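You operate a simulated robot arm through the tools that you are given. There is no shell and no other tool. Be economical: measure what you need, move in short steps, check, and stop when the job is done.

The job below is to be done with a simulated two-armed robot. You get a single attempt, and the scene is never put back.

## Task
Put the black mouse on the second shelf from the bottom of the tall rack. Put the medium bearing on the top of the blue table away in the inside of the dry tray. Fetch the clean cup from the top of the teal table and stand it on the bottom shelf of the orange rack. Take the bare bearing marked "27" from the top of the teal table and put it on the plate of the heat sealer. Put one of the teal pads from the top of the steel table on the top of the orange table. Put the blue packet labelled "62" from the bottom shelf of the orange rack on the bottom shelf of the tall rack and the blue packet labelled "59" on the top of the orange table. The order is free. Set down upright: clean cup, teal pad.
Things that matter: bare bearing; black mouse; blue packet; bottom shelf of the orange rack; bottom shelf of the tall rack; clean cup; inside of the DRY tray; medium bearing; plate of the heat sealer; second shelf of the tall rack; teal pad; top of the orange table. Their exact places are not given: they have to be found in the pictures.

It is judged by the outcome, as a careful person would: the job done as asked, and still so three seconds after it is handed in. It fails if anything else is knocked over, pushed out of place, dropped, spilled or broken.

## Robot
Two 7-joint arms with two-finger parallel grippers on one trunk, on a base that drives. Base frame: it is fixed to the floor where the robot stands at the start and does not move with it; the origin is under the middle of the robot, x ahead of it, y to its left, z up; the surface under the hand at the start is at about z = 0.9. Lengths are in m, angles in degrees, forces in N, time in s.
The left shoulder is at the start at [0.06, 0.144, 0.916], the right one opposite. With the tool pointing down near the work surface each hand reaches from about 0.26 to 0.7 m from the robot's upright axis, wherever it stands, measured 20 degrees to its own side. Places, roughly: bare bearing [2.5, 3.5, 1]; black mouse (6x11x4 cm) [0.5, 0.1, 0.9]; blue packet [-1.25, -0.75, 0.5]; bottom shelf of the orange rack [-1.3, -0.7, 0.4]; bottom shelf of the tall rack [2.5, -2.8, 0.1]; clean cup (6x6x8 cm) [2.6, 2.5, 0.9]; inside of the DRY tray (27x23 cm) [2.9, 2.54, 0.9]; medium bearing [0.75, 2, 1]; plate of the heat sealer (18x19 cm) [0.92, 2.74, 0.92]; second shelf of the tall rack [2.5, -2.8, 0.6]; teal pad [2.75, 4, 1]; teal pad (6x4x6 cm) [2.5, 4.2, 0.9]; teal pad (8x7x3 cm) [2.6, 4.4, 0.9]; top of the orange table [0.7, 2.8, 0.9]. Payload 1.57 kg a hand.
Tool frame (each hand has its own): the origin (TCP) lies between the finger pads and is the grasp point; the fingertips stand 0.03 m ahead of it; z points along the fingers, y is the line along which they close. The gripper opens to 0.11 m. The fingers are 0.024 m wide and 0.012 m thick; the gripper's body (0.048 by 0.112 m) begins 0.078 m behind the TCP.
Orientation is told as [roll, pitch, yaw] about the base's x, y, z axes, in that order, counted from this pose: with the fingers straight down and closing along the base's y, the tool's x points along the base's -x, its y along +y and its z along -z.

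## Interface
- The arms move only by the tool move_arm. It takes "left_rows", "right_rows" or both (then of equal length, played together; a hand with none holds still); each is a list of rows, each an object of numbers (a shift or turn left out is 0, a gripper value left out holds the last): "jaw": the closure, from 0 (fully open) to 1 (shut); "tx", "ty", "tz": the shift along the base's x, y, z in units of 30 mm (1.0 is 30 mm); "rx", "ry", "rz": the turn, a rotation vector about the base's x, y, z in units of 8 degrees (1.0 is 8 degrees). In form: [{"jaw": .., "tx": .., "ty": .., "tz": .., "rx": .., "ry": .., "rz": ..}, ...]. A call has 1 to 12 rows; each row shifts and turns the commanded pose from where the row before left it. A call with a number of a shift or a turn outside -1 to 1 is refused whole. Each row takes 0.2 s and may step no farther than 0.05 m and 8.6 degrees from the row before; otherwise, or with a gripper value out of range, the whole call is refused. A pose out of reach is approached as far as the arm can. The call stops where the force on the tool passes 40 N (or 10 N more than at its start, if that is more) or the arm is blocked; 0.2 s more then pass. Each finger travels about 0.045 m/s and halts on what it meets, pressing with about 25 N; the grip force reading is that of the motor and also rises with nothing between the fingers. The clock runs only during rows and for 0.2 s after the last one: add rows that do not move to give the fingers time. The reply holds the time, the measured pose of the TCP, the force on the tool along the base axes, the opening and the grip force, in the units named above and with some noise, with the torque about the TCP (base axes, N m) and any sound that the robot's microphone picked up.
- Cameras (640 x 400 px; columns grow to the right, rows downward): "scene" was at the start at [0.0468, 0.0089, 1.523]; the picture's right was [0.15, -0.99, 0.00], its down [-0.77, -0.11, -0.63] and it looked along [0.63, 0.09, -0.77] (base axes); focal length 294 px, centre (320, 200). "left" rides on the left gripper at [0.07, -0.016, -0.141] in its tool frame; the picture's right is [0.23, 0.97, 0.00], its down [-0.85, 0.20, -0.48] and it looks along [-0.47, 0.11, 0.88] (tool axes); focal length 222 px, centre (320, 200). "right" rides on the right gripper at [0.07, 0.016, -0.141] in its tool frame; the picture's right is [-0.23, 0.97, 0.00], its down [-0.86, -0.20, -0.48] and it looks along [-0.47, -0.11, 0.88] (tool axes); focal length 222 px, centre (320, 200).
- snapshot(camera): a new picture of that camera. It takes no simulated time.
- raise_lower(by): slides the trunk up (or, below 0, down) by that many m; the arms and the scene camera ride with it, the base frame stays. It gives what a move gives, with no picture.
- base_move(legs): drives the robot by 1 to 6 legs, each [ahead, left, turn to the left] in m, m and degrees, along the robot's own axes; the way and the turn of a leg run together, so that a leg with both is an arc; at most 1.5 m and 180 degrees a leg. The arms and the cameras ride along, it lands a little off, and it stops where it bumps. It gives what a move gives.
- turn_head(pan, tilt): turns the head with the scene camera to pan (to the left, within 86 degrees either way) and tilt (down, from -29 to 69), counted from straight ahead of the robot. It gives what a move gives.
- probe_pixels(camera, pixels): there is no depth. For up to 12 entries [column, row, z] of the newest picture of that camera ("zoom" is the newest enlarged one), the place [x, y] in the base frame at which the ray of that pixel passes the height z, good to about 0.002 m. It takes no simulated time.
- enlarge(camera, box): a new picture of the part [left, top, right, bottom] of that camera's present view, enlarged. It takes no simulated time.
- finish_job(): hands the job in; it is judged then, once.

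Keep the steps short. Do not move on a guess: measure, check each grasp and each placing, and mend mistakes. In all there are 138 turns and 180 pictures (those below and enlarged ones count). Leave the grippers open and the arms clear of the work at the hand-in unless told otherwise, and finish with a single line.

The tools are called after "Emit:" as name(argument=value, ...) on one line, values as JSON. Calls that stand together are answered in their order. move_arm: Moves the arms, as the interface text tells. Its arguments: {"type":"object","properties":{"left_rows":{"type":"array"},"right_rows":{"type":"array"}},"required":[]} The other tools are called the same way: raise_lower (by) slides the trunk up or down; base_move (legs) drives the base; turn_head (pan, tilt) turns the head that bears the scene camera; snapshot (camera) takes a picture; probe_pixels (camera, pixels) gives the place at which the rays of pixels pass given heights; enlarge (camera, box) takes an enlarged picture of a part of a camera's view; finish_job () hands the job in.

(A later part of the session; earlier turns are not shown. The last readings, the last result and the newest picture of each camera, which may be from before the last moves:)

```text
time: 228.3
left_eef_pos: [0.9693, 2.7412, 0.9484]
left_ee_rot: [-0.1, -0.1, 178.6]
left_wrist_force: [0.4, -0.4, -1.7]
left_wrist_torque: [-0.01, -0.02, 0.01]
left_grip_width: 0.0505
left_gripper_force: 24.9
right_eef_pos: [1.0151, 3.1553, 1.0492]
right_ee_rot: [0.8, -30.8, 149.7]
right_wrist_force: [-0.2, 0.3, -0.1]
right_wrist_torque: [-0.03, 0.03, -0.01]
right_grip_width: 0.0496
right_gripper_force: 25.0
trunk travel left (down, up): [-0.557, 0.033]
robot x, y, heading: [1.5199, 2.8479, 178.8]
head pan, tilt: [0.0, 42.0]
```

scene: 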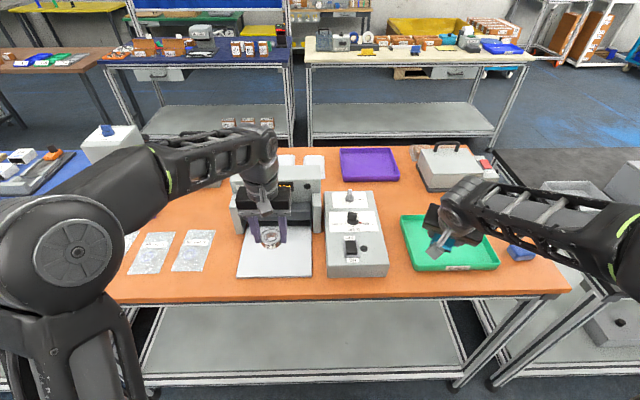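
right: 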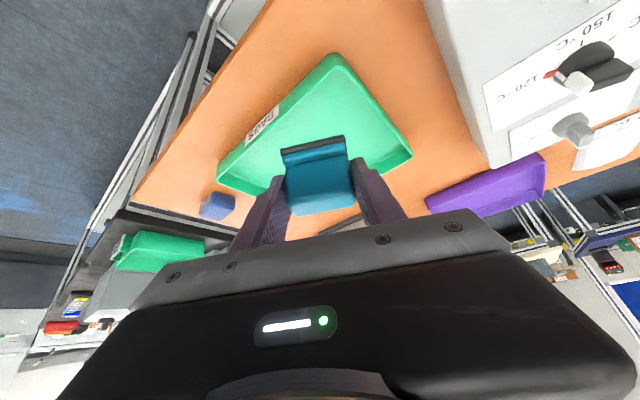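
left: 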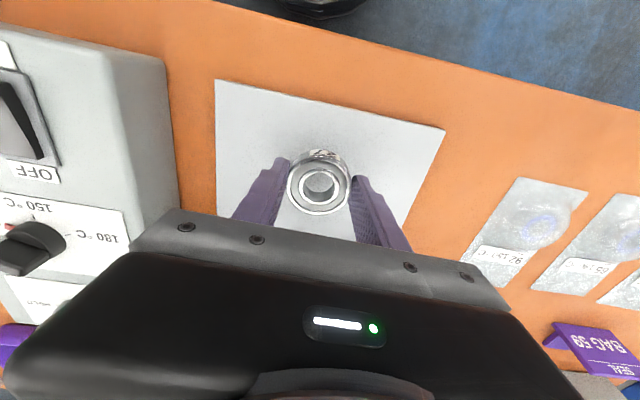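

Emit:
move_arm(left_rows=[{"tz": -0.1}, {}])

Emit:
move_arm(left_rows=[{"tz": -0.1}, {}])

Emit:
move_arm(left_rows=[{"tz": -0.1}, {}])

Emit:
enlarge(camera="scene", box=[230, 200, 330, 290])

```text
time: 228.9
left_eef_pos: [0.9687, 2.7406, 0.9453]
left_ee_rot: [0.1, 0.1, 178.7]
left_wrist_force: [0.2, 0.4, -2.7]
left_wrist_torque: [0.03, 0.0, 0.0]
left_grip_width: 0.0505
left_gripper_force: 25.3
right_eef_pos: [1.0135, 3.1563, 1.0502]
right_ee_rot: [0.8, -30.9, 149.7]
right_wrist_force: [-0.6, 0.3, -0.3]
right_wrist_torque: [-0.03, 0.02, 0.02]
right_grip_width: 0.0495
right_gripper_force: 24.9
trunk travel left (down, up): [-0.557, 0.033]
robot x, y, heading: [1.5206, 2.8482, 178.7]
head pan, tilt: [0.0, 42.0]
```

```text
time: 229.5
left_eef_pos: [0.9692, 2.7408, 0.9448]
left_ee_rot: [0.0, -0.1, 178.7]
left_wrist_force: [-1.4, -1.1, 9.9]
left_wrist_torque: [-0.02, -0.17, -0.04]
left_grip_width: 0.0501
left_gripper_force: 24.8
right_eef_pos: [1.0151, 3.1559, 1.051]
right_ee_rot: [0.8, -30.9, 149.6]
right_wrist_force: [0.0, 0.8, -1.3]
right_wrist_torque: [0.02, -0.02, 0.0]
right_grip_width: 0.0496
right_gripper_force: 25.3
trunk travel left (down, up): [-0.557, 0.033]
robot x, y, heading: [1.5205, 2.845, 178.7]
head pan, tilt: [0.0, 42.0]
```

```text
time: 230.1
left_eef_pos: [0.9698, 2.7414, 0.9412]
left_ee_rot: [0.0, -0.3, 178.7]
left_wrist_force: [-2.4, -1.9, 20.1]
left_wrist_torque: [-0.05, 0.1, -0.1]
left_grip_width: 0.0507
left_gripper_force: 24.9
right_eef_pos: [1.0159, 3.1566, 1.0505]
right_ee_rot: [0.9, -30.9, 149.7]
right_wrist_force: [-0.5, 0.0, 0.3]
right_wrist_torque: [0.0, 0.0, 0.01]
right_grip_width: 0.0494
right_gripper_force: 25.0
trunk travel left (down, up): [-0.557, 0.033]
robot x, y, heading: [1.52, 2.851, 178.6]
head pan, tilt: [0.0, 42.0]
```

```text
4.44 times, centred on (280, 245) of scene
```

zoom: 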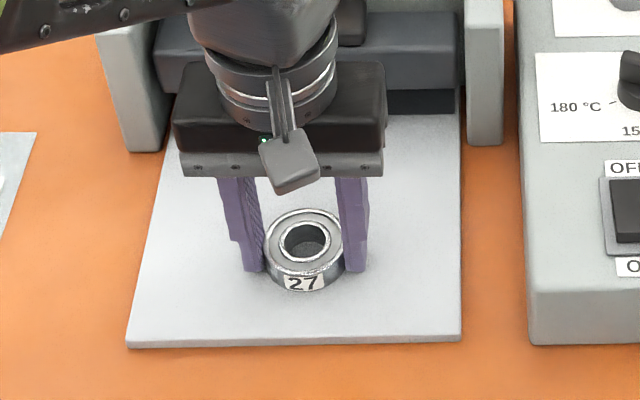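

The bearing rests on the plate. I open and lift the left hand; meanwhile the right hand turns to yaw ≈180 and goes above the strip at (1.06, 3.20).

Emit:
move_arm(left_rows=[{"jaw": 0.2}, {}, {}, {"tz": 1}, {"tz": 1}, {"tz": 1}, {"tz": 0.5, "tx": 0.8}, {"tx": 1}, {"tx": 1}, {"tx": 1}, {}], right_rows=[{}, {}, {}, {"tx": 0.4, "ty": 0.3, "rz": 0.95}, {"tx": 0.4, "ty": 0.3, "rz": 0.95}, {"tx": 0.4, "ty": 0.3, "rz": 0.95}, {"tx": 0.3, "ty": 0.3, "rz": 0.95}, {"ty": 0.3}, {}, {}, {}])

Emit:
snapshot(camera="right")

Emit:
snapshot(camera="scene")

```text
time: 232.5
left_eef_pos: [1.0827, 2.742, 1.0439]
left_ee_rot: [0.0, 0.0, 178.7]
left_wrist_force: [0.3, 0.0, 0.3]
left_wrist_torque: [0.03, -0.08, -0.02]
left_grip_width: 0.0882
left_gripper_force: 0.0
right_eef_pos: [1.0589, 3.2004, 1.0507]
right_ee_rot: [0.8, -30.7, -179.9]
right_wrist_force: [-0.3, -1.1, -1.1]
right_wrist_torque: [0.0, -0.02, -0.02]
right_grip_width: 0.0497
right_gripper_force: 25.2
trunk travel left (down, up): [-0.557, 0.033]
robot x, y, heading: [1.5181, 2.8463, 178.7]
head pan, tilt: [0.0, 42.0]
```

```text
97 pictures are left
```

right: 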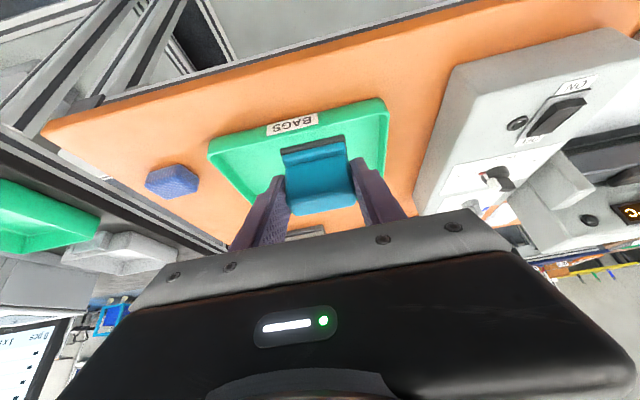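

```text
96 pictures are left
```

scene: 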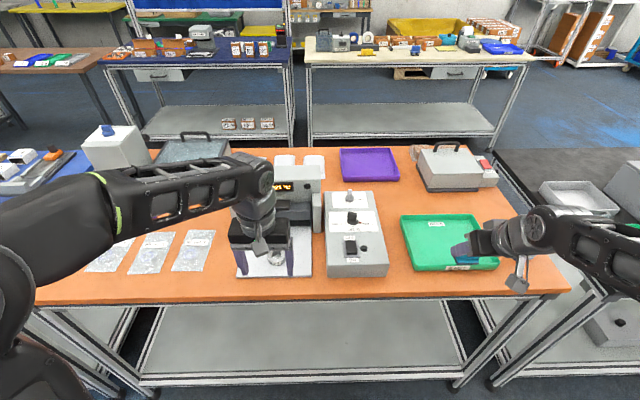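

I probe tray front and table edge from the right camera.

Emit:
probe_pixels(camera="right", pixels=[[300, 115, 0.92], [300, 115, 0.94], [250, 65, 0.9], [350, 40, 0.9], [210, 145, 0.93], [383, 98, 0.93], [280, 148, 1.0], [345, 135, 1.0]])

```text
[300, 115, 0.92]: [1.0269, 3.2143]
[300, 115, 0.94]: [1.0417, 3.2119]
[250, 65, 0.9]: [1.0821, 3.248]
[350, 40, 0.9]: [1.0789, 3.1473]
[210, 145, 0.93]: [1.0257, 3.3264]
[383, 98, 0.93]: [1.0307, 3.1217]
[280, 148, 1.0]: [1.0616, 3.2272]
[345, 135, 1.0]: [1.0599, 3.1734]
```

The strip is only ~5.5 cm there. I check the corner to the right of the tray.

Emit:
probe_pixels(camera="right", pixels=[[150, 182, 0.9], [185, 163, 0.93], [160, 168, 0.93], [147, 177, 0.93], [198, 176, 0.93], [150, 93, 0.9], [210, 165, 0.9], [45, 130, 0.9], [215, 170, 0.9]])

Emit:
enlarge(camera="right", box=[30, 50, 420, 250])

```text
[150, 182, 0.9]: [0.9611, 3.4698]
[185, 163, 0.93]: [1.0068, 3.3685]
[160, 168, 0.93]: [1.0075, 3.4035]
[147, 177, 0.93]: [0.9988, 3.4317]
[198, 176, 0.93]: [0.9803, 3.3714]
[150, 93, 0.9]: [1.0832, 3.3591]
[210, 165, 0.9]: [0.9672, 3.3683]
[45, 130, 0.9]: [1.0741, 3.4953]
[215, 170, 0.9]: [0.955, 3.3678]
```

```text
1.64 times, centred on (225, 150) of right
```

zoom: 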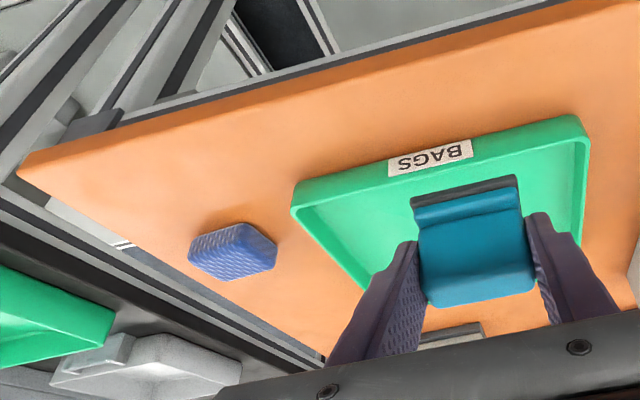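

Emit:
probe_pixels(camera="zoom", pixels=[[440, 150, 0.9], [296, 186, 0.9], [575, 117, 0.9], [440, 68, 0.9], [440, 180, 0.93]])

```text
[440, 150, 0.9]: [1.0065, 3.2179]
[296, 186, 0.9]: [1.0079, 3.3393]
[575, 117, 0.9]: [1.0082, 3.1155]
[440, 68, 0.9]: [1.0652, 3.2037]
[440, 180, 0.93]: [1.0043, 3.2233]
```

Tray front is really at x≈1.007, so the strip is 7.5 cm: the pad (x 1.03–1.07) fits. I lower the pad.

Emit:
move_arm(right_rows=[{"tx": -0.1, "tz": -0.8}, {"tz": -0.8}, {"tz": -0.8}, {"tz": -0.7}, {}])

Emit:
move_arm(right_rows=[{"tz": -0.25}, {}])

Emit:
snapshot(camera="right")

```text
time: 233.7
left_eef_pos: [1.0849, 2.7407, 1.0438]
left_ee_rot: [0.0, 0.0, 178.6]
left_wrist_force: [0.0, -0.6, 0.2]
left_wrist_torque: [0.01, 0.01, 0.02]
left_grip_width: 0.0879
left_gripper_force: 0.0
right_eef_pos: [1.0571, 3.2018, 0.9566]
right_ee_rot: [0.7, -30.9, -179.9]
right_wrist_force: [0.1, -0.4, -0.4]
right_wrist_torque: [-0.01, 0.04, -0.03]
right_grip_width: 0.0493
right_gripper_force: 24.9
trunk travel left (down, up): [-0.557, 0.033]
robot x, y, heading: [1.5223, 2.8462, 178.8]
head pan, tilt: [0.0, 42.0]
```

```text
time: 234.3
left_eef_pos: [1.0837, 2.7417, 1.0448]
left_ee_rot: [0.1, 0.0, 178.7]
left_wrist_force: [0.7, 0.6, 0.5]
left_wrist_torque: [0.01, 0.01, 0.01]
left_grip_width: 0.088
left_gripper_force: 0.2
right_eef_pos: [1.0566, 3.2011, 0.9501]
right_ee_rot: [0.7, -30.9, -179.9]
right_wrist_force: [0.2, 0.3, -0.6]
right_wrist_torque: [-0.03, 0.03, 0.01]
right_grip_width: 0.0497
right_gripper_force: 25.2
trunk travel left (down, up): [-0.557, 0.033]
robot x, y, heading: [1.5207, 2.8474, 178.7]
head pan, tilt: [0.0, 42.0]
```

```text
94 pictures are left
```

right: 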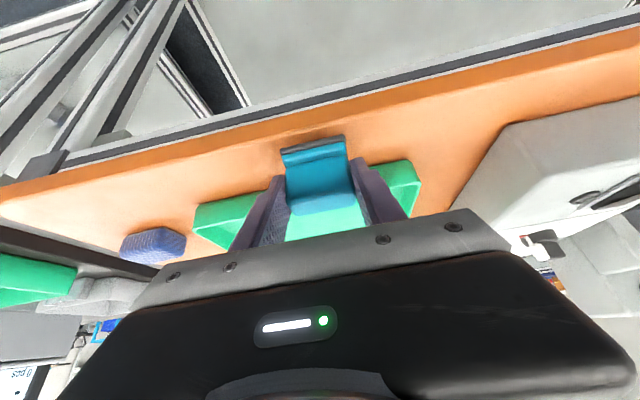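

Emit:
probe_pixels(camera="right", pixels=[[312, 147, 0.907], [312, 104, 0.9], [312, 112, 0.9]])

Emit:
move_arm(right_rows=[{"tz": -0.12}, {}])

Emit:
move_arm(right_rows=[{"tz": -0.12}, {}])

```text
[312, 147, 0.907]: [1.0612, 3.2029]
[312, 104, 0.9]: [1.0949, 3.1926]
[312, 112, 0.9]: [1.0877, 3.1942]
```

```text
time: 234.9
left_eef_pos: [1.0843, 2.7422, 1.045]
left_ee_rot: [0.1, 0.0, 178.7]
left_wrist_force: [-0.8, 0.0, -0.5]
left_wrist_torque: [0.0, 0.02, 0.0]
left_grip_width: 0.0879
left_gripper_force: 0.0
right_eef_pos: [1.0568, 3.202, 0.9468]
right_ee_rot: [0.8, -30.8, -179.9]
right_wrist_force: [-0.3, 0.3, -0.9]
right_wrist_torque: [0.01, -0.02, -0.01]
right_grip_width: 0.0496
right_gripper_force: 24.9
trunk travel left (down, up): [-0.557, 0.033]
robot x, y, heading: [1.5199, 2.8473, 178.8]
head pan, tilt: [0.0, 42.0]
```

```text
time: 235.5
left_eef_pos: [1.083, 2.7418, 1.0445]
left_ee_rot: [0.0, -0.1, 178.6]
left_wrist_force: [0.3, 0.2, 0.2]
left_wrist_torque: [0.01, 0.03, -0.01]
left_grip_width: 0.088
left_gripper_force: 0.1
right_eef_pos: [1.057, 3.2015, 0.943]
right_ee_rot: [0.7, -30.9, -179.9]
right_wrist_force: [0.1, 0.4, 0.5]
right_wrist_torque: [0.03, -0.01, 0.01]
right_grip_width: 0.0498
right_gripper_force: 25.3
trunk travel left (down, up): [-0.557, 0.033]
robot x, y, heading: [1.5185, 2.843, 178.8]
head pan, tilt: [0.0, 42.0]
```

Pad 2.5 cm inside the edge. I go on in 2–3 mm steps until contact.

Emit:
move_arm(right_rows=[{"tz": -0.1}, {}])

Emit:
move_arm(right_rows=[{"tz": -0.1}, {}])

```text
time: 236.1
left_eef_pos: [1.0852, 2.7415, 1.046]
left_ee_rot: [0.0, 0.0, 178.6]
left_wrist_force: [-0.4, 0.2, 0.0]
left_wrist_torque: [0.01, -0.03, 0.01]
left_grip_width: 0.088
left_gripper_force: 0.1
right_eef_pos: [1.0567, 3.2024, 0.9417]
right_ee_rot: [0.6, -31.1, -179.9]
right_wrist_force: [1.5, 0.5, 18.3]
right_wrist_torque: [0.41, -0.28, 0.0]
right_grip_width: 0.0496
right_gripper_force: 24.5
trunk travel left (down, up): [-0.557, 0.033]
robot x, y, heading: [1.5238, 2.8483, 178.5]
head pan, tilt: [0.0, 42.0]
```

```text
time: 236.7
left_eef_pos: [1.0839, 2.7412, 1.0463]
left_ee_rot: [0.0, -0.1, 178.7]
left_wrist_force: [0.2, 0.1, -0.2]
left_wrist_torque: [-0.01, -0.02, 0.02]
left_grip_width: 0.0878
left_gripper_force: 0.1
right_eef_pos: [1.056, 3.2008, 0.9388]
right_ee_rot: [0.6, -31.0, -180.0]
right_wrist_force: [-3.2, 2.4, 21.9]
right_wrist_torque: [0.57, 0.23, 0.07]
right_grip_width: 0.05
right_gripper_force: 25.4
trunk travel left (down, up): [-0.557, 0.033]
robot x, y, heading: [1.5188, 2.8476, 178.8]
head pan, tilt: [0.0, 42.0]
```

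Down. I open and withdraw up along the finger axis.

Emit:
move_arm(right_rows=[{"tz": 0.06}, {"jaw": 0.3}, {}, {}, {"tx": 0.45, "tz": 0.8}, {"tx": 0.45, "tz": 0.8}, {"tx": 0.45, "tz": 0.8}, {"tx": 0.3, "tz": 0.8}, {}])

Emit:
base_move(legs=[[-0.2, 0, 0]])

Emit:
enlarge(camera="scene", box=[220, 140, 520, 290])

Emit:
turn_head(pan=45, tilt=35)

Emit:
snapshot(camera="scene")

```text
time: 238.7
left_eef_pos: [1.0841, 2.7411, 1.0448]
left_ee_rot: [0.0, -0.1, 178.6]
left_wrist_force: [-0.3, -0.2, 0.7]
left_wrist_torque: [0.01, 0.0, -0.03]
left_grip_width: 0.088
left_gripper_force: 0.0
right_eef_pos: [1.1067, 3.2013, 1.0352]
right_ee_rot: [0.9, -30.8, -180.0]
right_wrist_force: [0.5, 0.8, -0.1]
right_wrist_torque: [0.01, 0.01, 0.0]
right_grip_width: 0.0769
right_gripper_force: 0.0
trunk travel left (down, up): [-0.557, 0.033]
robot x, y, heading: [1.5194, 2.8465, 178.7]
head pan, tilt: [0.0, 42.0]
```

```text
time: 240.3
left_eef_pos: [1.2829, 2.7371, 1.0451]
left_ee_rot: [0.0, -0.2, 178.7]
left_wrist_force: [0.6, -0.1, 0.0]
left_wrist_torque: [-0.02, 0.01, 0.01]
left_grip_width: 0.0881
left_gripper_force: 0.2
right_eef_pos: [1.3069, 3.1964, 1.035]
right_ee_rot: [0.9, -31.0, -179.9]
right_wrist_force: [-0.1, -0.5, 0.2]
right_wrist_torque: [0.05, -0.04, 0.01]
right_grip_width: 0.0768
right_gripper_force: 0.0
trunk travel left (down, up): [-0.557, 0.033]
robot x, y, heading: [1.7182, 2.8442, 178.6]
head pan, tilt: [0.0, 42.0]
```

```text
2.13 times, centred on (370, 215) of scene
```

zoom: 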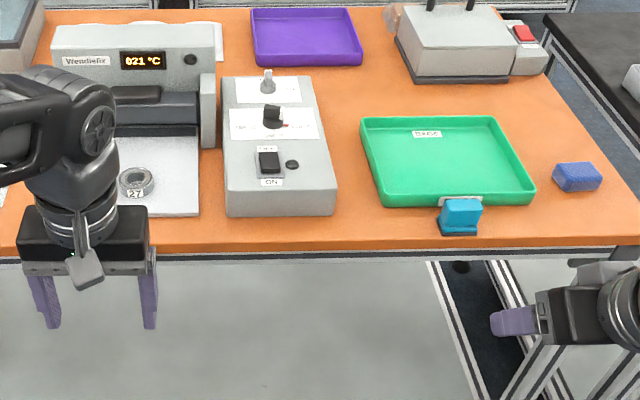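

```text
time: 241.4
left_eef_pos: [1.2828, 2.7368, 1.045]
left_ee_rot: [0.0, 0.0, 178.7]
left_wrist_force: [0.3, 0.4, -0.8]
left_wrist_torque: [0.0, -0.02, 0.02]
left_grip_width: 0.0882
left_gripper_force: 0.1
right_eef_pos: [1.3052, 3.1963, 1.0333]
right_ee_rot: [0.9, -30.8, -179.8]
right_wrist_force: [-0.4, -0.4, -0.2]
right_wrist_torque: [0.01, 0.03, 0.02]
right_grip_width: 0.0772
right_gripper_force: 0.1
trunk travel left (down, up): [-0.557, 0.033]
robot x, y, heading: [1.7228, 2.844, 179.1]
head pan, tilt: [45.0, 35.0]
```

```text
92 pictures are left
```

scene: 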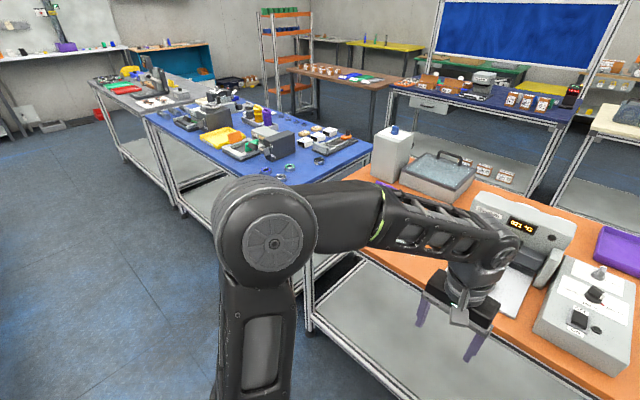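

Both are in place upright. Next the medium bearing: I strafe left to face the blue table.

Emit:
base_move(legs=[[0, 0.85, 0]])

Emit:
turn_head(pan=0, tilt=42)

Emit:
snapshot(camera="scene")

Emit:
enlarge(camera="scene", box=[180, 120, 480, 270])

```text
time: 246.0
left_eef_pos: [1.264, 1.887, 1.0451]
left_ee_rot: [0.1, 0.0, 178.7]
left_wrist_force: [-0.4, -0.7, -0.4]
left_wrist_torque: [0.0, -0.02, -0.01]
left_grip_width: 0.0878
left_gripper_force: 0.0
right_eef_pos: [1.2859, 2.3472, 1.0344]
right_ee_rot: [0.7, -30.9, -179.9]
right_wrist_force: [0.6, -0.5, 1.1]
right_wrist_torque: [0.0, 0.02, -0.02]
right_grip_width: 0.0769
right_gripper_force: 0.0
trunk travel left (down, up): [-0.557, 0.033]
robot x, y, heading: [1.6978, 1.9945, 178.8]
head pan, tilt: [45.0, 35.0]
```

```text
time: 247.1
left_eef_pos: [1.2636, 1.8876, 1.0452]
left_ee_rot: [0.0, 0.0, 178.7]
left_wrist_force: [-0.3, 0.1, -0.4]
left_wrist_torque: [-0.05, -0.01, -0.02]
left_grip_width: 0.0879
left_gripper_force: 0.0
right_eef_pos: [1.2866, 2.3476, 1.0345]
right_ee_rot: [0.8, -31.0, -179.9]
right_wrist_force: [0.0, -0.2, -0.6]
right_wrist_torque: [0.02, 0.06, 0.01]
right_grip_width: 0.077
right_gripper_force: 0.0
trunk travel left (down, up): [-0.557, 0.033]
robot x, y, heading: [1.6995, 1.9946, 178.6]
head pan, tilt: [0.0, 42.0]
```

```text
91 pictures are left
```

scene: 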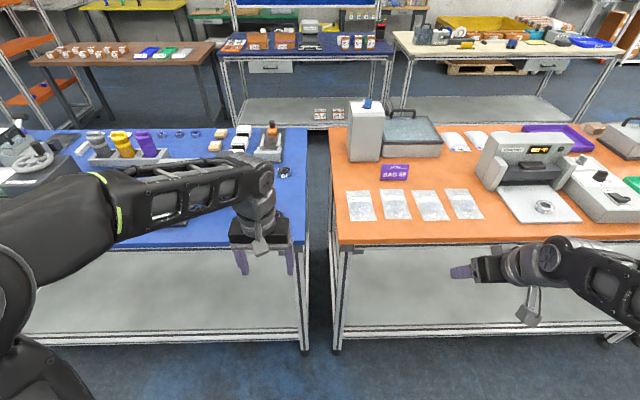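

```text
2.13 times, centred on (330, 195) of scene
```

zoom: 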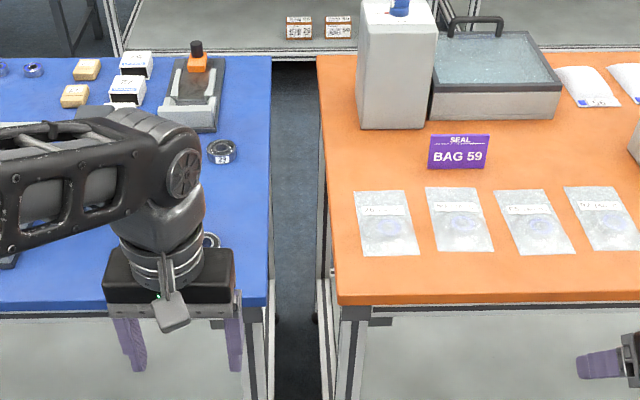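

The left arm hides the bearings. I strafe 0.45 m more to the left so they lie between the arms.

Emit:
base_move(legs=[[0, 0.4, 0]])

Emit:
snapshot(camera="scene")

Emit:
enlarge(camera="scene", box=[220, 110, 460, 260])

```text
time: 249.6
left_eef_pos: [1.2554, 1.4864, 1.0447]
left_ee_rot: [0.0, 0.0, 178.9]
left_wrist_force: [-0.7, -0.7, -0.7]
left_wrist_torque: [0.02, 0.02, 0.02]
left_grip_width: 0.0879
left_gripper_force: 0.0
right_eef_pos: [1.2763, 1.9453, 1.0348]
right_ee_rot: [0.8, -31.0, -179.7]
right_wrist_force: [0.2, 0.7, 0.3]
right_wrist_torque: [0.04, 0.01, 0.0]
right_grip_width: 0.077
right_gripper_force: 0.0
trunk travel left (down, up): [-0.557, 0.033]
robot x, y, heading: [1.6928, 1.5937, 179.0]
head pan, tilt: [0.0, 42.0]
```

```text
89 pictures are left
```

scene: 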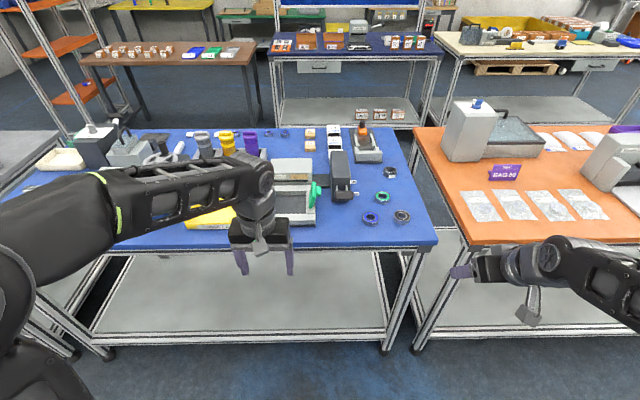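

```text
2.67 times, centred on (340, 185) of scene
```

zoom: 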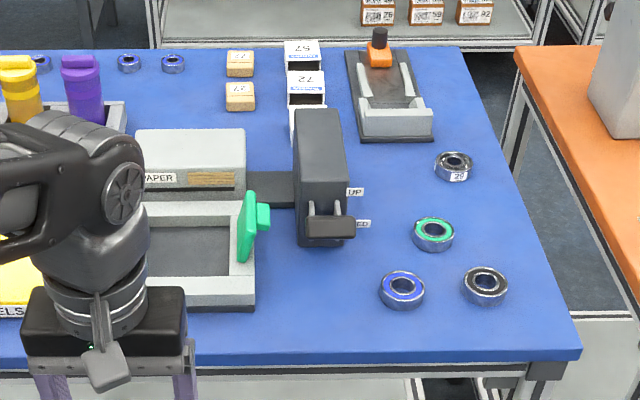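

Several bearings near the right end. I measure their diameters.

Emit:
probe_pixels(camera="zoom", pixels=[[379, 286, 0.915], [425, 286, 0.915], [463, 281, 0.915], [508, 281, 0.915], [413, 230, 0.915], [454, 230, 0.915], [435, 163, 0.915], [472, 163, 0.915], [117, 60, 0.915], [141, 60, 0.915], [161, 61, 0.915], [185, 61, 0.915]])

Emit:
enlarge(camera="scene", box=[340, 155, 440, 235])

```text
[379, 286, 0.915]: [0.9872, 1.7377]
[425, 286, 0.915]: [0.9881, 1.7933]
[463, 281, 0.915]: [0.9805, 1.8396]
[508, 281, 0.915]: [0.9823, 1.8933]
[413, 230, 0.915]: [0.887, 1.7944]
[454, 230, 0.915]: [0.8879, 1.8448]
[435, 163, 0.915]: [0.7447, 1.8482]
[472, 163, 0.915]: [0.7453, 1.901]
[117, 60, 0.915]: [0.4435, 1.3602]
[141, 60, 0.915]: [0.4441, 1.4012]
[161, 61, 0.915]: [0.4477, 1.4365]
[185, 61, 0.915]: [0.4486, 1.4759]
```

```text
5.00 times, centred on (390, 195) of scene
```

zoom: 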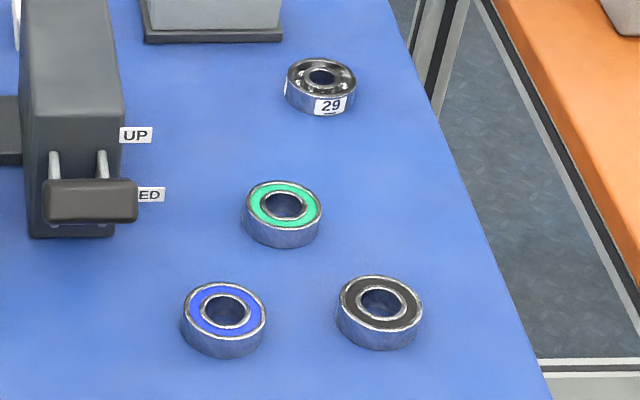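

The bearing marked 29 (open, at ≈(0.745,1.875)) matches the given place of the medium bearing; the coloured-seal ones lie elsewhere. I check the rest of the table by pulling the left arm back.

Emit:
move_arm(left_rows=[{"tx": 1}, {"tx": 1, "ty": 0.5}, {"tx": 1, "ty": 0.5}, {"tx": 0.5, "ty": 0.5}, {}])

Emit:
turn_head(pan=25, tilt=42)

Emit:
snapshot(camera="scene")

```text
time: 250.8
left_eef_pos: [1.3616, 1.5321, 1.0447]
left_ee_rot: [-0.1, -0.1, 178.9]
left_wrist_force: [0.1, 0.7, 0.3]
left_wrist_torque: [0.04, -0.02, -0.01]
left_grip_width: 0.088
left_gripper_force: 0.0
right_eef_pos: [1.2759, 1.9469, 1.0354]
right_ee_rot: [0.8, -31.0, -179.7]
right_wrist_force: [0.5, -0.8, 0.9]
right_wrist_torque: [0.01, -0.02, 0.0]
right_grip_width: 0.0771
right_gripper_force: 0.1
trunk travel left (down, up): [-0.557, 0.033]
robot x, y, heading: [1.6934, 1.5936, 179.0]
head pan, tilt: [0.0, 42.0]
```

```text
time: 251.7
left_eef_pos: [1.3609, 1.5314, 1.0452]
left_ee_rot: [-0.1, 0.0, 179.0]
left_wrist_force: [0.4, -0.5, 0.0]
left_wrist_torque: [-0.01, 0.02, 0.04]
left_grip_width: 0.0879
left_gripper_force: 0.1
right_eef_pos: [1.2767, 1.9453, 1.0331]
right_ee_rot: [0.8, -30.9, -179.7]
right_wrist_force: [-0.7, -0.2, -0.4]
right_wrist_torque: [-0.01, 0.0, -0.02]
right_grip_width: 0.077
right_gripper_force: 0.1
trunk travel left (down, up): [-0.557, 0.033]
robot x, y, heading: [1.6911, 1.5918, 178.8]
head pan, tilt: [25.0, 42.0]
```

```text
86 pictures are left
```

scene: 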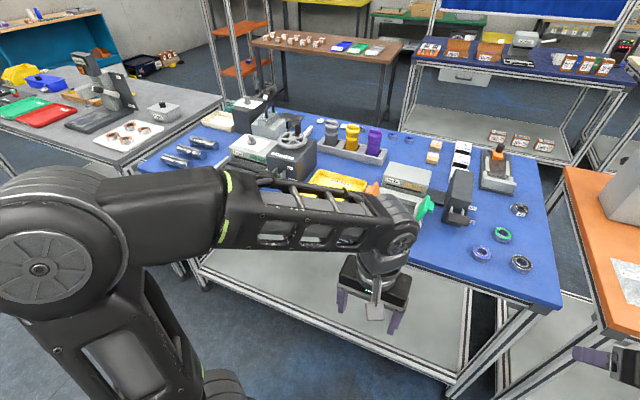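

No other open bearing there. I drive ahead 0.22 m and bring the right hand toward bearing 29.

Emit:
base_move(legs=[[0.23, 0, 0]])

Emit:
move_arm(right_rows=[{"tx": -1, "ty": -0.2}, {"tx": -1, "ty": -0.3}, {"tx": -1, "ty": -0.3}, {"tx": -1, "ty": -0.3}, {"tx": -1, "ty": -0.3}, {"tx": -1, "ty": -0.3}, {"tx": -1, "ty": -0.3}, {"tx": -1, "ty": -0.3}, {"tx": -0.7}, {}])

Emit:
turn_head(pan=0, tilt=45)

Emit:
snapshot(camera="right")

Emit:
snapshot(camera="scene")

```text
time: 253.4
left_eef_pos: [1.1269, 1.5364, 1.0446]
left_ee_rot: [0.0, 0.0, 178.7]
left_wrist_force: [-1.0, 0.8, 0.2]
left_wrist_torque: [0.01, -0.04, -0.02]
left_grip_width: 0.0881
left_gripper_force: 0.0
right_eef_pos: [1.0446, 1.951, 1.0338]
right_ee_rot: [0.8, -30.8, -179.8]
right_wrist_force: [-0.9, 0.0, -0.2]
right_wrist_torque: [-0.01, 0.0, -0.03]
right_grip_width: 0.0767
right_gripper_force: 0.0
trunk travel left (down, up): [-0.557, 0.033]
robot x, y, heading: [1.461, 1.5993, 178.9]
head pan, tilt: [25.0, 42.0]
```

```text
time: 255.6
left_eef_pos: [1.1289, 1.5361, 1.0453]
left_ee_rot: [-0.1, 0.0, 178.8]
left_wrist_force: [-0.4, -0.6, -0.5]
left_wrist_torque: [-0.02, 0.03, 0.0]
left_grip_width: 0.0878
left_gripper_force: 0.1
right_eef_pos: [0.7828, 1.8822, 1.0347]
right_ee_rot: [0.8, -30.9, -179.8]
right_wrist_force: [-0.8, 1.2, -0.3]
right_wrist_torque: [-0.01, -0.02, -0.01]
right_grip_width: 0.077
right_gripper_force: 0.0
trunk travel left (down, up): [-0.557, 0.033]
robot x, y, heading: [1.4603, 1.602, 179.0]
head pan, tilt: [25.0, 42.0]
```

```text
time: 256.5
left_eef_pos: [1.1287, 1.5371, 1.0439]
left_ee_rot: [0.0, 0.0, 178.9]
left_wrist_force: [0.0, 0.2, -0.1]
left_wrist_torque: [0.01, 0.02, 0.01]
left_grip_width: 0.0879
left_gripper_force: 0.0
right_eef_pos: [0.7851, 1.8822, 1.0355]
right_ee_rot: [0.8, -30.8, -179.8]
right_wrist_force: [0.9, 0.3, -0.4]
right_wrist_torque: [0.0, -0.02, -0.03]
right_grip_width: 0.077
right_gripper_force: 0.0
trunk travel left (down, up): [-0.557, 0.033]
robot x, y, heading: [1.4607, 1.5976, 179.0]
head pan, tilt: [0.0, 45.0]
```

```text
85 pictures are left
```

right: 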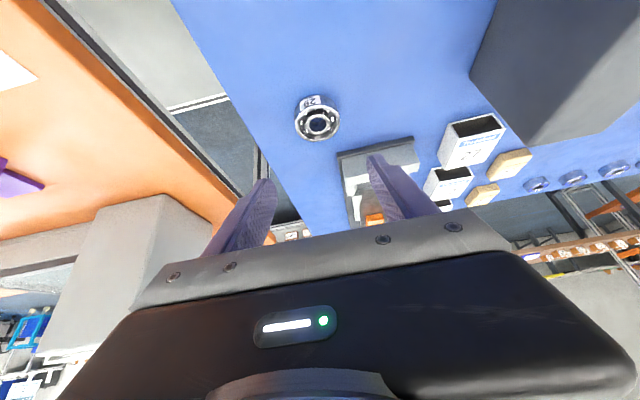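

```text
84 pictures are left
```

scene: 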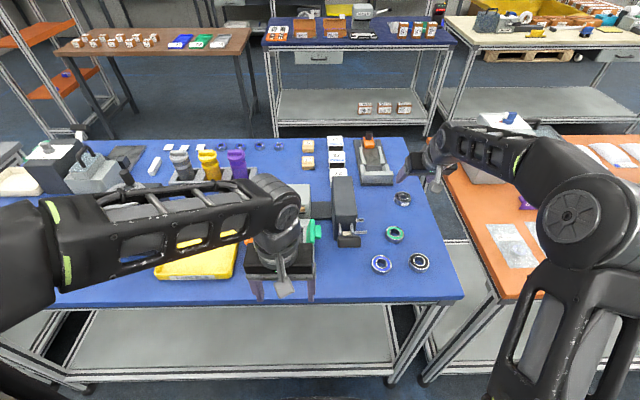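

Emit:
probe_pixels(camera="right", pixels=[[318, 124, 0.918], [295, 122, 0.918], [341, 124, 0.918], [316, 142, 0.918], [310, 96, 0.9], [420, 165, 0.93], [355, 175, 0.9]])

Emit:
probe_pixels(camera="scene", pixels=[[402, 197, 0.918], [394, 197, 0.918], [411, 197, 0.918]])

```text
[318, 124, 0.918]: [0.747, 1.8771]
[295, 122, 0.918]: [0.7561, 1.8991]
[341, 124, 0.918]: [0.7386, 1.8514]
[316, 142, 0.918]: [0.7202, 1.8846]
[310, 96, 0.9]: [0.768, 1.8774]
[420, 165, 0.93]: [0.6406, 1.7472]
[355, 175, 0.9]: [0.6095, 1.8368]
```

```text
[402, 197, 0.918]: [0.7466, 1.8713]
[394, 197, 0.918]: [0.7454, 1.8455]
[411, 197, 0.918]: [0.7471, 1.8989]
```

Bearing 29 centre ≈(0.746,1.875). I move to TCP (0.758,1.876), descending.

Emit:
move_arm(right_rows=[{"tx": -0.9, "ty": -0.2}, {"tz": -0.8}, {"tz": -0.8}, {"tz": -0.8}, {"tz": -0.6}, {}])

Emit:
snapshot(camera="right")

```text
time: 257.9
left_eef_pos: [1.1285, 1.5369, 1.0442]
left_ee_rot: [0.0, 0.0, 178.8]
left_wrist_force: [-0.1, -0.1, -0.1]
left_wrist_torque: [-0.02, -0.01, -0.03]
left_grip_width: 0.0879
left_gripper_force: 0.1
right_eef_pos: [0.7565, 1.8758, 0.9445]
right_ee_rot: [0.8, -31.0, -179.8]
right_wrist_force: [-0.3, -0.2, 0.8]
right_wrist_torque: [0.01, -0.02, -0.01]
right_grip_width: 0.0771
right_gripper_force: 0.0
trunk travel left (down, up): [-0.557, 0.033]
robot x, y, heading: [1.4609, 1.5991, 178.8]
head pan, tilt: [0.0, 45.0]
```

```text
83 pictures are left
```

right: 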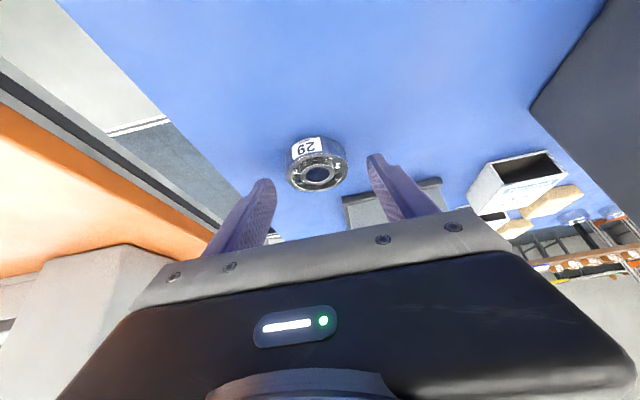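

Emit:
move_arm(right_rows=[{"tz": -0.24}, {"jaw": 1}, {}, {}, {}, {}])

Emit:
move_arm(right_rows=[{"tz": 0.8}, {"tz": 0.8}, {"tz": 0.8}, {"tz": 0.8}, {"tx": 1, "ty": 0.2}, {"tx": 1, "ty": 0.2}, {"tx": 1, "ty": 0.2}, {"tx": 1, "ty": 0.2}, {"tx": 1, "ty": 0.2}, {"tx": 0.5}, {}])

Emit:
snapshot(camera="right")

```text
time: 259.3
left_eef_pos: [1.1292, 1.5379, 1.045]
left_ee_rot: [0.0, 0.1, 178.7]
left_wrist_force: [0.6, 0.9, 0.3]
left_wrist_torque: [-0.04, -0.03, 0.0]
left_grip_width: 0.0878
left_gripper_force: 0.1
right_eef_pos: [0.7577, 1.8765, 0.9379]
right_ee_rot: [0.8, -30.9, -179.8]
right_wrist_force: [0.0, 1.6, 1.7]
right_wrist_torque: [0.14, 0.04, 0.02]
right_grip_width: 0.0509
right_gripper_force: 25.0
trunk travel left (down, up): [-0.557, 0.033]
robot x, y, heading: [1.4588, 1.5983, 179.0]
head pan, tilt: [0.0, 45.0]
```

```text
time: 261.7
left_eef_pos: [1.1293, 1.5379, 1.0448]
left_ee_rot: [-0.1, 0.0, 178.9]
left_wrist_force: [-0.7, -0.2, -0.1]
left_wrist_torque: [0.01, 0.01, -0.02]
left_grip_width: 0.088
left_gripper_force: 0.0
right_eef_pos: [0.922, 1.9075, 1.0336]
right_ee_rot: [0.8, -30.9, -179.9]
right_wrist_force: [0.1, -0.5, -1.2]
right_wrist_torque: [0.02, -0.03, 0.01]
right_grip_width: 0.0506
right_gripper_force: 25.4
trunk travel left (down, up): [-0.557, 0.033]
robot x, y, heading: [1.4614, 1.5986, 179.1]
head pan, tilt: [0.0, 45.0]
```

```text
82 pictures are left
```

right: 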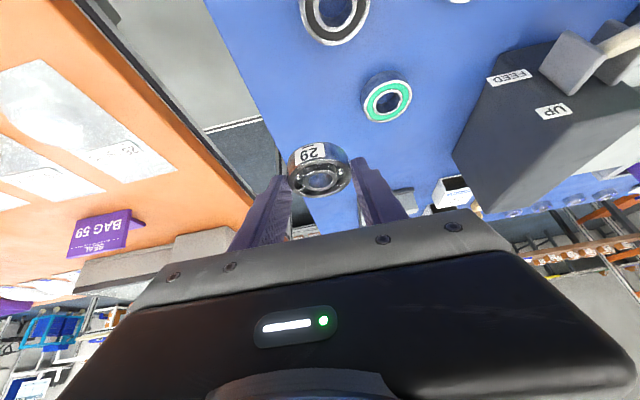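

Bearing 29 is held. Next the cup with the left hand: back out, turn round, and face the teal table at y≈2.45.

Emit:
base_move(legs=[[-0.27, 0, 0], [0, 0, 180], [0, 0.8, 0]])

Emit:
snapshot(camera="scene")

Emit:
enlarge(camera="scene", box=[200, 100, 440, 250])

```text
time: 274.8
left_eef_pos: [2.0719, 2.4558, 1.0453]
left_ee_rot: [0.0, -0.1, -1.0]
left_wrist_force: [0.0, 0.2, 0.5]
left_wrist_torque: [-0.02, -0.04, 0.0]
left_grip_width: 0.0881
left_gripper_force: 0.0
right_eef_pos: [2.2794, 2.0877, 1.0335]
right_ee_rot: [0.6, -30.9, 0.4]
right_wrist_force: [0.9, 0.4, -1.5]
right_wrist_torque: [0.0, 0.02, -0.02]
right_grip_width: 0.0508
right_gripper_force: 24.8
trunk travel left (down, up): [-0.557, 0.033]
robot x, y, heading: [1.7411, 2.3926, -0.9]
head pan, tilt: [0.0, 45.0]
```

```text
81 pictures are left
```

scene: 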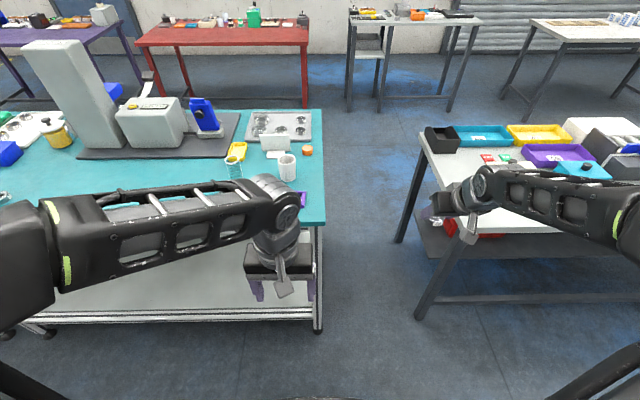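

```text
2.67 times, centred on (320, 175) of scene
```

zoom: 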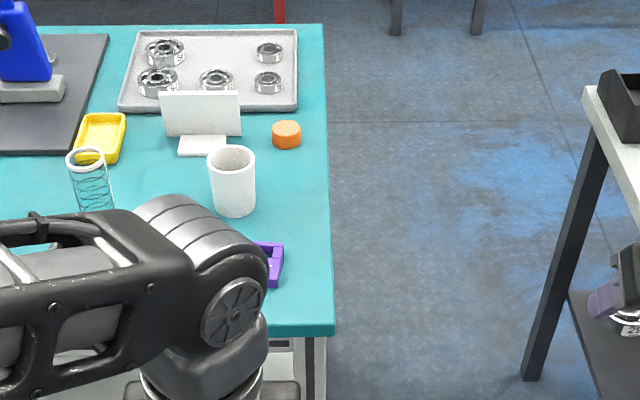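

I measure the cup and the gap between teal and white tables.

Emit:
probe_pixels(camera="zoom", pixels=[[231, 160, 0.98], [208, 158, 0.98], [255, 158, 0.98], [231, 212, 0.9], [230, 165, 0.9], [334, 325, 0.9], [327, 60, 0.9], [300, 105, 0.9], [118, 108, 0.9], [297, 30, 0.9], [148, 30, 0.9], [583, 90, 0.9]])

Emit:
probe_pixels(camera="scene", pixels=[[418, 133, 0.9], [400, 241, 0.0], [420, 318, 0.0], [319, 333, 0.0]])

```text
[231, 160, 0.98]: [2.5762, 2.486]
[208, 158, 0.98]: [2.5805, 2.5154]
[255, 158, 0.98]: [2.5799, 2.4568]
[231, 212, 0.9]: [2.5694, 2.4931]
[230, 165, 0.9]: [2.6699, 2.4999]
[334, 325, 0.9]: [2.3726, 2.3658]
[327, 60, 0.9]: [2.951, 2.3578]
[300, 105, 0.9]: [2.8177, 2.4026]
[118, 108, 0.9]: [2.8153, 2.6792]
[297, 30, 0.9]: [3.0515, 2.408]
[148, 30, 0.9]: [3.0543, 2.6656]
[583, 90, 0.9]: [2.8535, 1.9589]
```

```text
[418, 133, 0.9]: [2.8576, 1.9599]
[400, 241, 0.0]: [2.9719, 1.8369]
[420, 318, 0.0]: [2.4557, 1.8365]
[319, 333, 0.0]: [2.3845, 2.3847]
```

Cup centre ≈(2.585,2.488). A tall cylinder stands left of it, so I come from further right (robot y≈2.22), with the right hand brought inward first.

Emit:
move_arm(right_rows=[{"ty": 1}, {"ty": 1}, {"ty": 1}, {"ty": 1}, {}], left_rows=[{"jaw": 0}, {"ty": 1}, {"ty": 1}, {"ty": 1}, {}])

Emit:
base_move(legs=[[0, -0.17, 1], [0.25, 0, 0]])

Emit:
snapshot(camera="scene")

Emit:
snapshot(camera="left")

```text
time: 276.0
left_eef_pos: [2.0732, 2.5456, 1.0446]
left_ee_rot: [0.0, 0.0, -1.0]
left_wrist_force: [0.0, 0.0, -1.0]
left_wrist_torque: [0.0, -0.01, 0.03]
left_grip_width: 0.1099
left_gripper_force: 0.1
right_eef_pos: [2.2802, 2.2055, 1.034]
right_ee_rot: [0.9, -30.8, 0.3]
right_wrist_force: [-0.3, 0.2, -2.0]
right_wrist_torque: [0.01, 0.01, -0.03]
right_grip_width: 0.0509
right_gripper_force: 24.8
trunk travel left (down, up): [-0.557, 0.033]
robot x, y, heading: [1.7393, 2.3928, -1.1]
head pan, tilt: [0.0, 45.0]
```

```text
time: 278.9
left_eef_pos: [2.3175, 2.3822, 1.0444]
left_ee_rot: [0.0, 0.0, 0.2]
left_wrist_force: [1.0, 0.7, -0.2]
left_wrist_torque: [-0.03, 0.04, 0.0]
left_grip_width: 0.1099
left_gripper_force: 0.1
right_eef_pos: [2.5313, 2.0474, 1.0323]
right_ee_rot: [0.8, -30.7, 1.5]
right_wrist_force: [0.7, -0.1, -2.4]
right_wrist_torque: [-0.02, 0.04, -0.02]
right_grip_width: 0.0508
right_gripper_force: 24.5
trunk travel left (down, up): [-0.557, 0.033]
robot x, y, heading: [1.9867, 2.2228, 0.2]
head pan, tilt: [0.0, 45.0]
```

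```text
79 pictures are left
```

scene: 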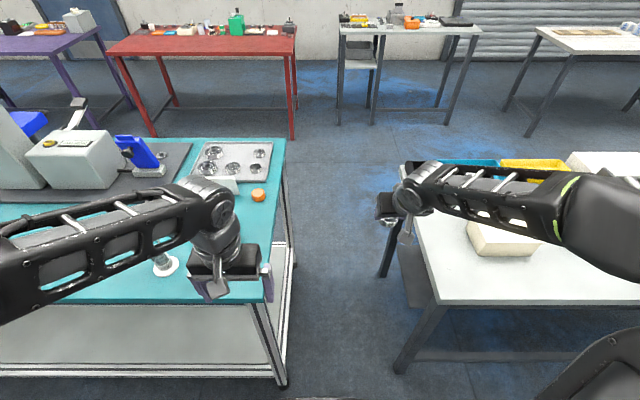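

```text
78 pictures are left
```

left: 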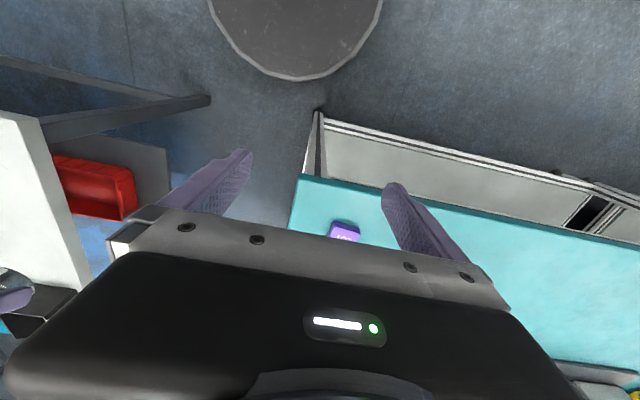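

The cylinder (≈(2.45,2.63), top ≈1.045) is clear of the path. I bring the left hand forward toward the cup and tilt it 30° for the later shelf placing.

Emit:
move_arm(left_rows=[{"tx": 0.8, "ty": 0.5}, {"tx": 0.8, "ty": 0.5}, {"tx": 0.8, "ty": 0.5}, {"tx": 0.8, "ty": 0.5}, {"tx": 0.8, "ty": 0.5}, {"tx": 0.8, "ty": 0.5, "ry": -0.94}, {"ty": 0.5, "ry": -0.94}, {"ry": -0.94}, {"ry": -0.94}, {}])

Emit:
snapshot(camera="left")

Emit:
snapshot(camera="scene")

```text
time: 281.1
left_eef_pos: [2.4606, 2.4866, 1.0445]
left_ee_rot: [0.0, -30.3, 0.2]
left_wrist_force: [-0.7, -0.5, 0.3]
left_wrist_torque: [0.0, 0.01, 0.0]
left_grip_width: 0.1102
left_gripper_force: 0.0
right_eef_pos: [2.5321, 2.0473, 1.0317]
right_ee_rot: [0.8, -30.8, 1.4]
right_wrist_force: [-0.4, 0.9, -1.0]
right_wrist_torque: [0.0, 0.02, -0.03]
right_grip_width: 0.0506
right_gripper_force: 25.1
trunk travel left (down, up): [-0.557, 0.033]
robot x, y, heading: [1.9891, 2.2207, 0.2]
head pan, tilt: [0.0, 45.0]
```

```text
77 pictures are left
```

left: 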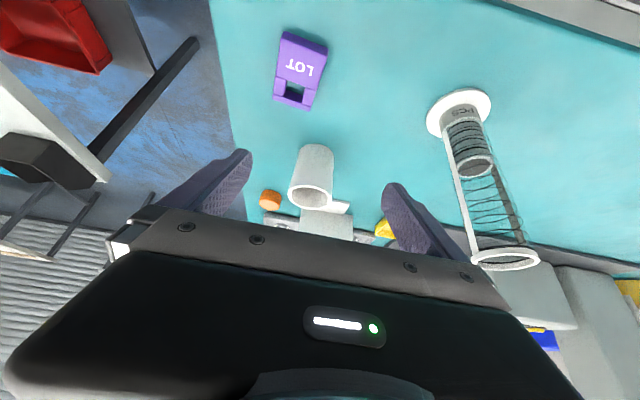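

```text
76 pictures are left
```

scene: 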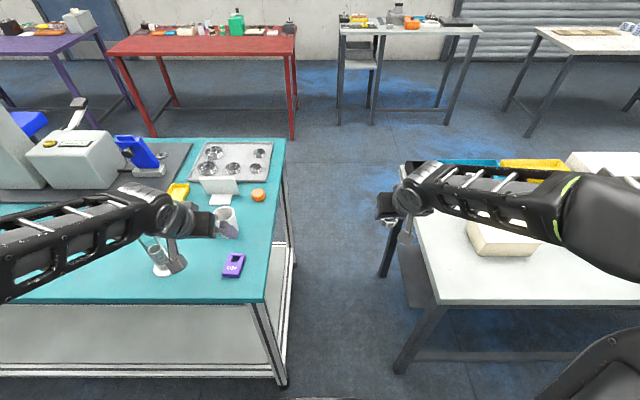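

I measure cup and cylinder from the left camera.

Emit:
probe_pixels(camera="left", pixels=[[310, 195, 0.98], [290, 188, 0.98], [332, 199, 0.98], [318, 145, 0.9], [303, 150, 0.9], [333, 152, 0.9], [459, 112, 0.9], [505, 258, 1.04], [505, 258, 1.06], [470, 258, 1.05], [295, 110, 0.9]])

Emit:
probe_pixels(camera="scene", pixels=[[168, 265, 0.9], [150, 242, 1.05]])

```text
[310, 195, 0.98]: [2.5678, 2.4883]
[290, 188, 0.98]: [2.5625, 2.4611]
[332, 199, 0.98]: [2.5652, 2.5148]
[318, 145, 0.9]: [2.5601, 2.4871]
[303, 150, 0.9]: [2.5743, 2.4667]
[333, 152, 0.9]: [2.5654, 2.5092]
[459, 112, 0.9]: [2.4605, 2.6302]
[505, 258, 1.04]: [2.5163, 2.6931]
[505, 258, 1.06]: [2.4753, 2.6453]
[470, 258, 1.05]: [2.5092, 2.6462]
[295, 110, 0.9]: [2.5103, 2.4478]
```

```text
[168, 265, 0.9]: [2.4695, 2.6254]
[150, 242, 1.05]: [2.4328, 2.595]
```

Emit:
probe_pixels(camera="scene", pixels=[[10, 290, 1.15], [10, 290, 1.25], [70, 260, 1.15], [70, 260, 1.25], [125, 235, 1.15], [125, 235, 1.2], [165, 215, 1.22]])

```text
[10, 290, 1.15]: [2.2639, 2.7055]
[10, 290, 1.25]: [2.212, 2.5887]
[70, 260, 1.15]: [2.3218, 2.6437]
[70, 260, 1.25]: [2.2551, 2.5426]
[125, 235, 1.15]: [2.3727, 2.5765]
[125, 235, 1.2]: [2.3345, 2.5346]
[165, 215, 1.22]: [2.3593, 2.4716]
```

The left forearm would pass too close over the cylinder. I back out and come again with the base turned 40° left, from the south-west corner, so that the forearm stays clear.

Emit:
base_move(legs=[[-0.25, 0, 0], [0, 0, 40], [0, -0.33, 0], [0.1, 0, 0]])

Emit:
snapshot(camera="scene")

```text
time: 287.3
left_eef_pos: [2.2224, 2.5416, 1.0439]
left_ee_rot: [0.0, -30.0, 40.0]
left_wrist_force: [0.1, 0.4, -0.6]
left_wrist_torque: [-0.01, 0.01, 0.0]
left_grip_width: 0.1098
left_gripper_force: 0.2
right_eef_pos: [2.5575, 2.2491, 1.0318]
right_ee_rot: [0.8, -30.8, 41.2]
right_wrist_force: [1.6, -0.3, -0.9]
right_wrist_torque: [-0.04, 0.04, -0.01]
right_grip_width: 0.0507
right_gripper_force: 24.6
trunk travel left (down, up): [-0.557, 0.033]
robot x, y, heading: [2.0285, 2.0346, 39.9]
head pan, tilt: [0.0, 45.0]
```

```text
75 pictures are left
```

scene: 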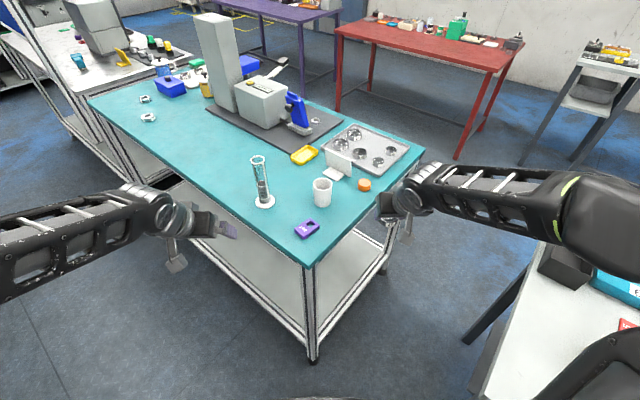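

Clear view now. I move the right hand 8 cm aside and bring the left hand to a point short of the cup along the heading line.

Emit:
probe_pixels(camera="scene", pixels=[[322, 184, 0.98], [313, 184, 0.98], [332, 184, 0.98], [322, 206, 0.9], [263, 204, 0.9], [258, 158, 1.065], [340, 170, 0.9]])

Emit:
move_arm(left_rows=[{"tx": 0.8, "ty": -0.7}, {"tx": 0.8, "ty": -0.7}, {"tx": 0.8, "ty": -0.7}, {"tx": 0.8, "ty": -0.7}, {"tx": 0.8, "ty": -0.7}, {"tx": 0.8, "ty": -0.7}, {"tx": 0.8, "ty": -0.7}, {"tx": 0.8, "ty": -0.5}, {}], right_rows=[{"tx": 0.85, "ty": -1}, {"tx": 0.85, "ty": -1}, {}, {}, {}, {}, {}, {}, {}])

Emit:
snapshot(camera="left")

```text
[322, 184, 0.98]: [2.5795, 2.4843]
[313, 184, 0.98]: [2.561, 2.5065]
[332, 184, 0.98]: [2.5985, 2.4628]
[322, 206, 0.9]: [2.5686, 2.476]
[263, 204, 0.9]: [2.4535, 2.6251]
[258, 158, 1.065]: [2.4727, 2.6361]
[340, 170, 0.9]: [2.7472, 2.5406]
```

```text
time: 289.3
left_eef_pos: [2.4135, 2.3785, 1.044]
left_ee_rot: [-0.1, -30.1, 40.0]
left_wrist_force: [-0.5, 0.5, 0.5]
left_wrist_torque: [0.04, -0.01, -0.04]
left_grip_width: 0.1102
left_gripper_force: 0.1
right_eef_pos: [2.607, 2.1876, 1.0336]
right_ee_rot: [0.9, -30.8, 41.4]
right_wrist_force: [0.4, -0.2, -1.5]
right_wrist_torque: [-0.03, 0.03, -0.01]
right_grip_width: 0.0507
right_gripper_force: 24.9
trunk travel left (down, up): [-0.557, 0.033]
robot x, y, heading: [2.0284, 2.0337, 40.0]
head pan, tilt: [0.0, 45.0]
```

```text
74 pictures are left
```

left: 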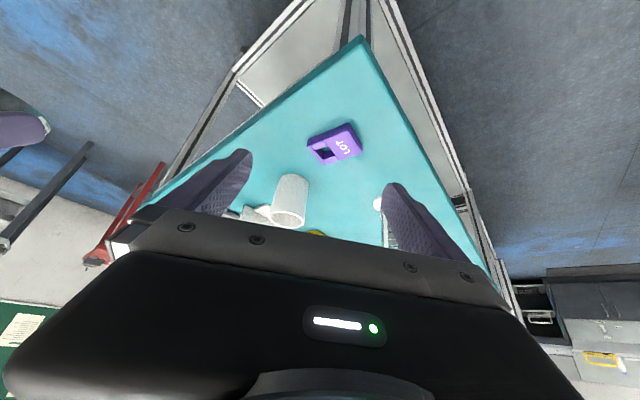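

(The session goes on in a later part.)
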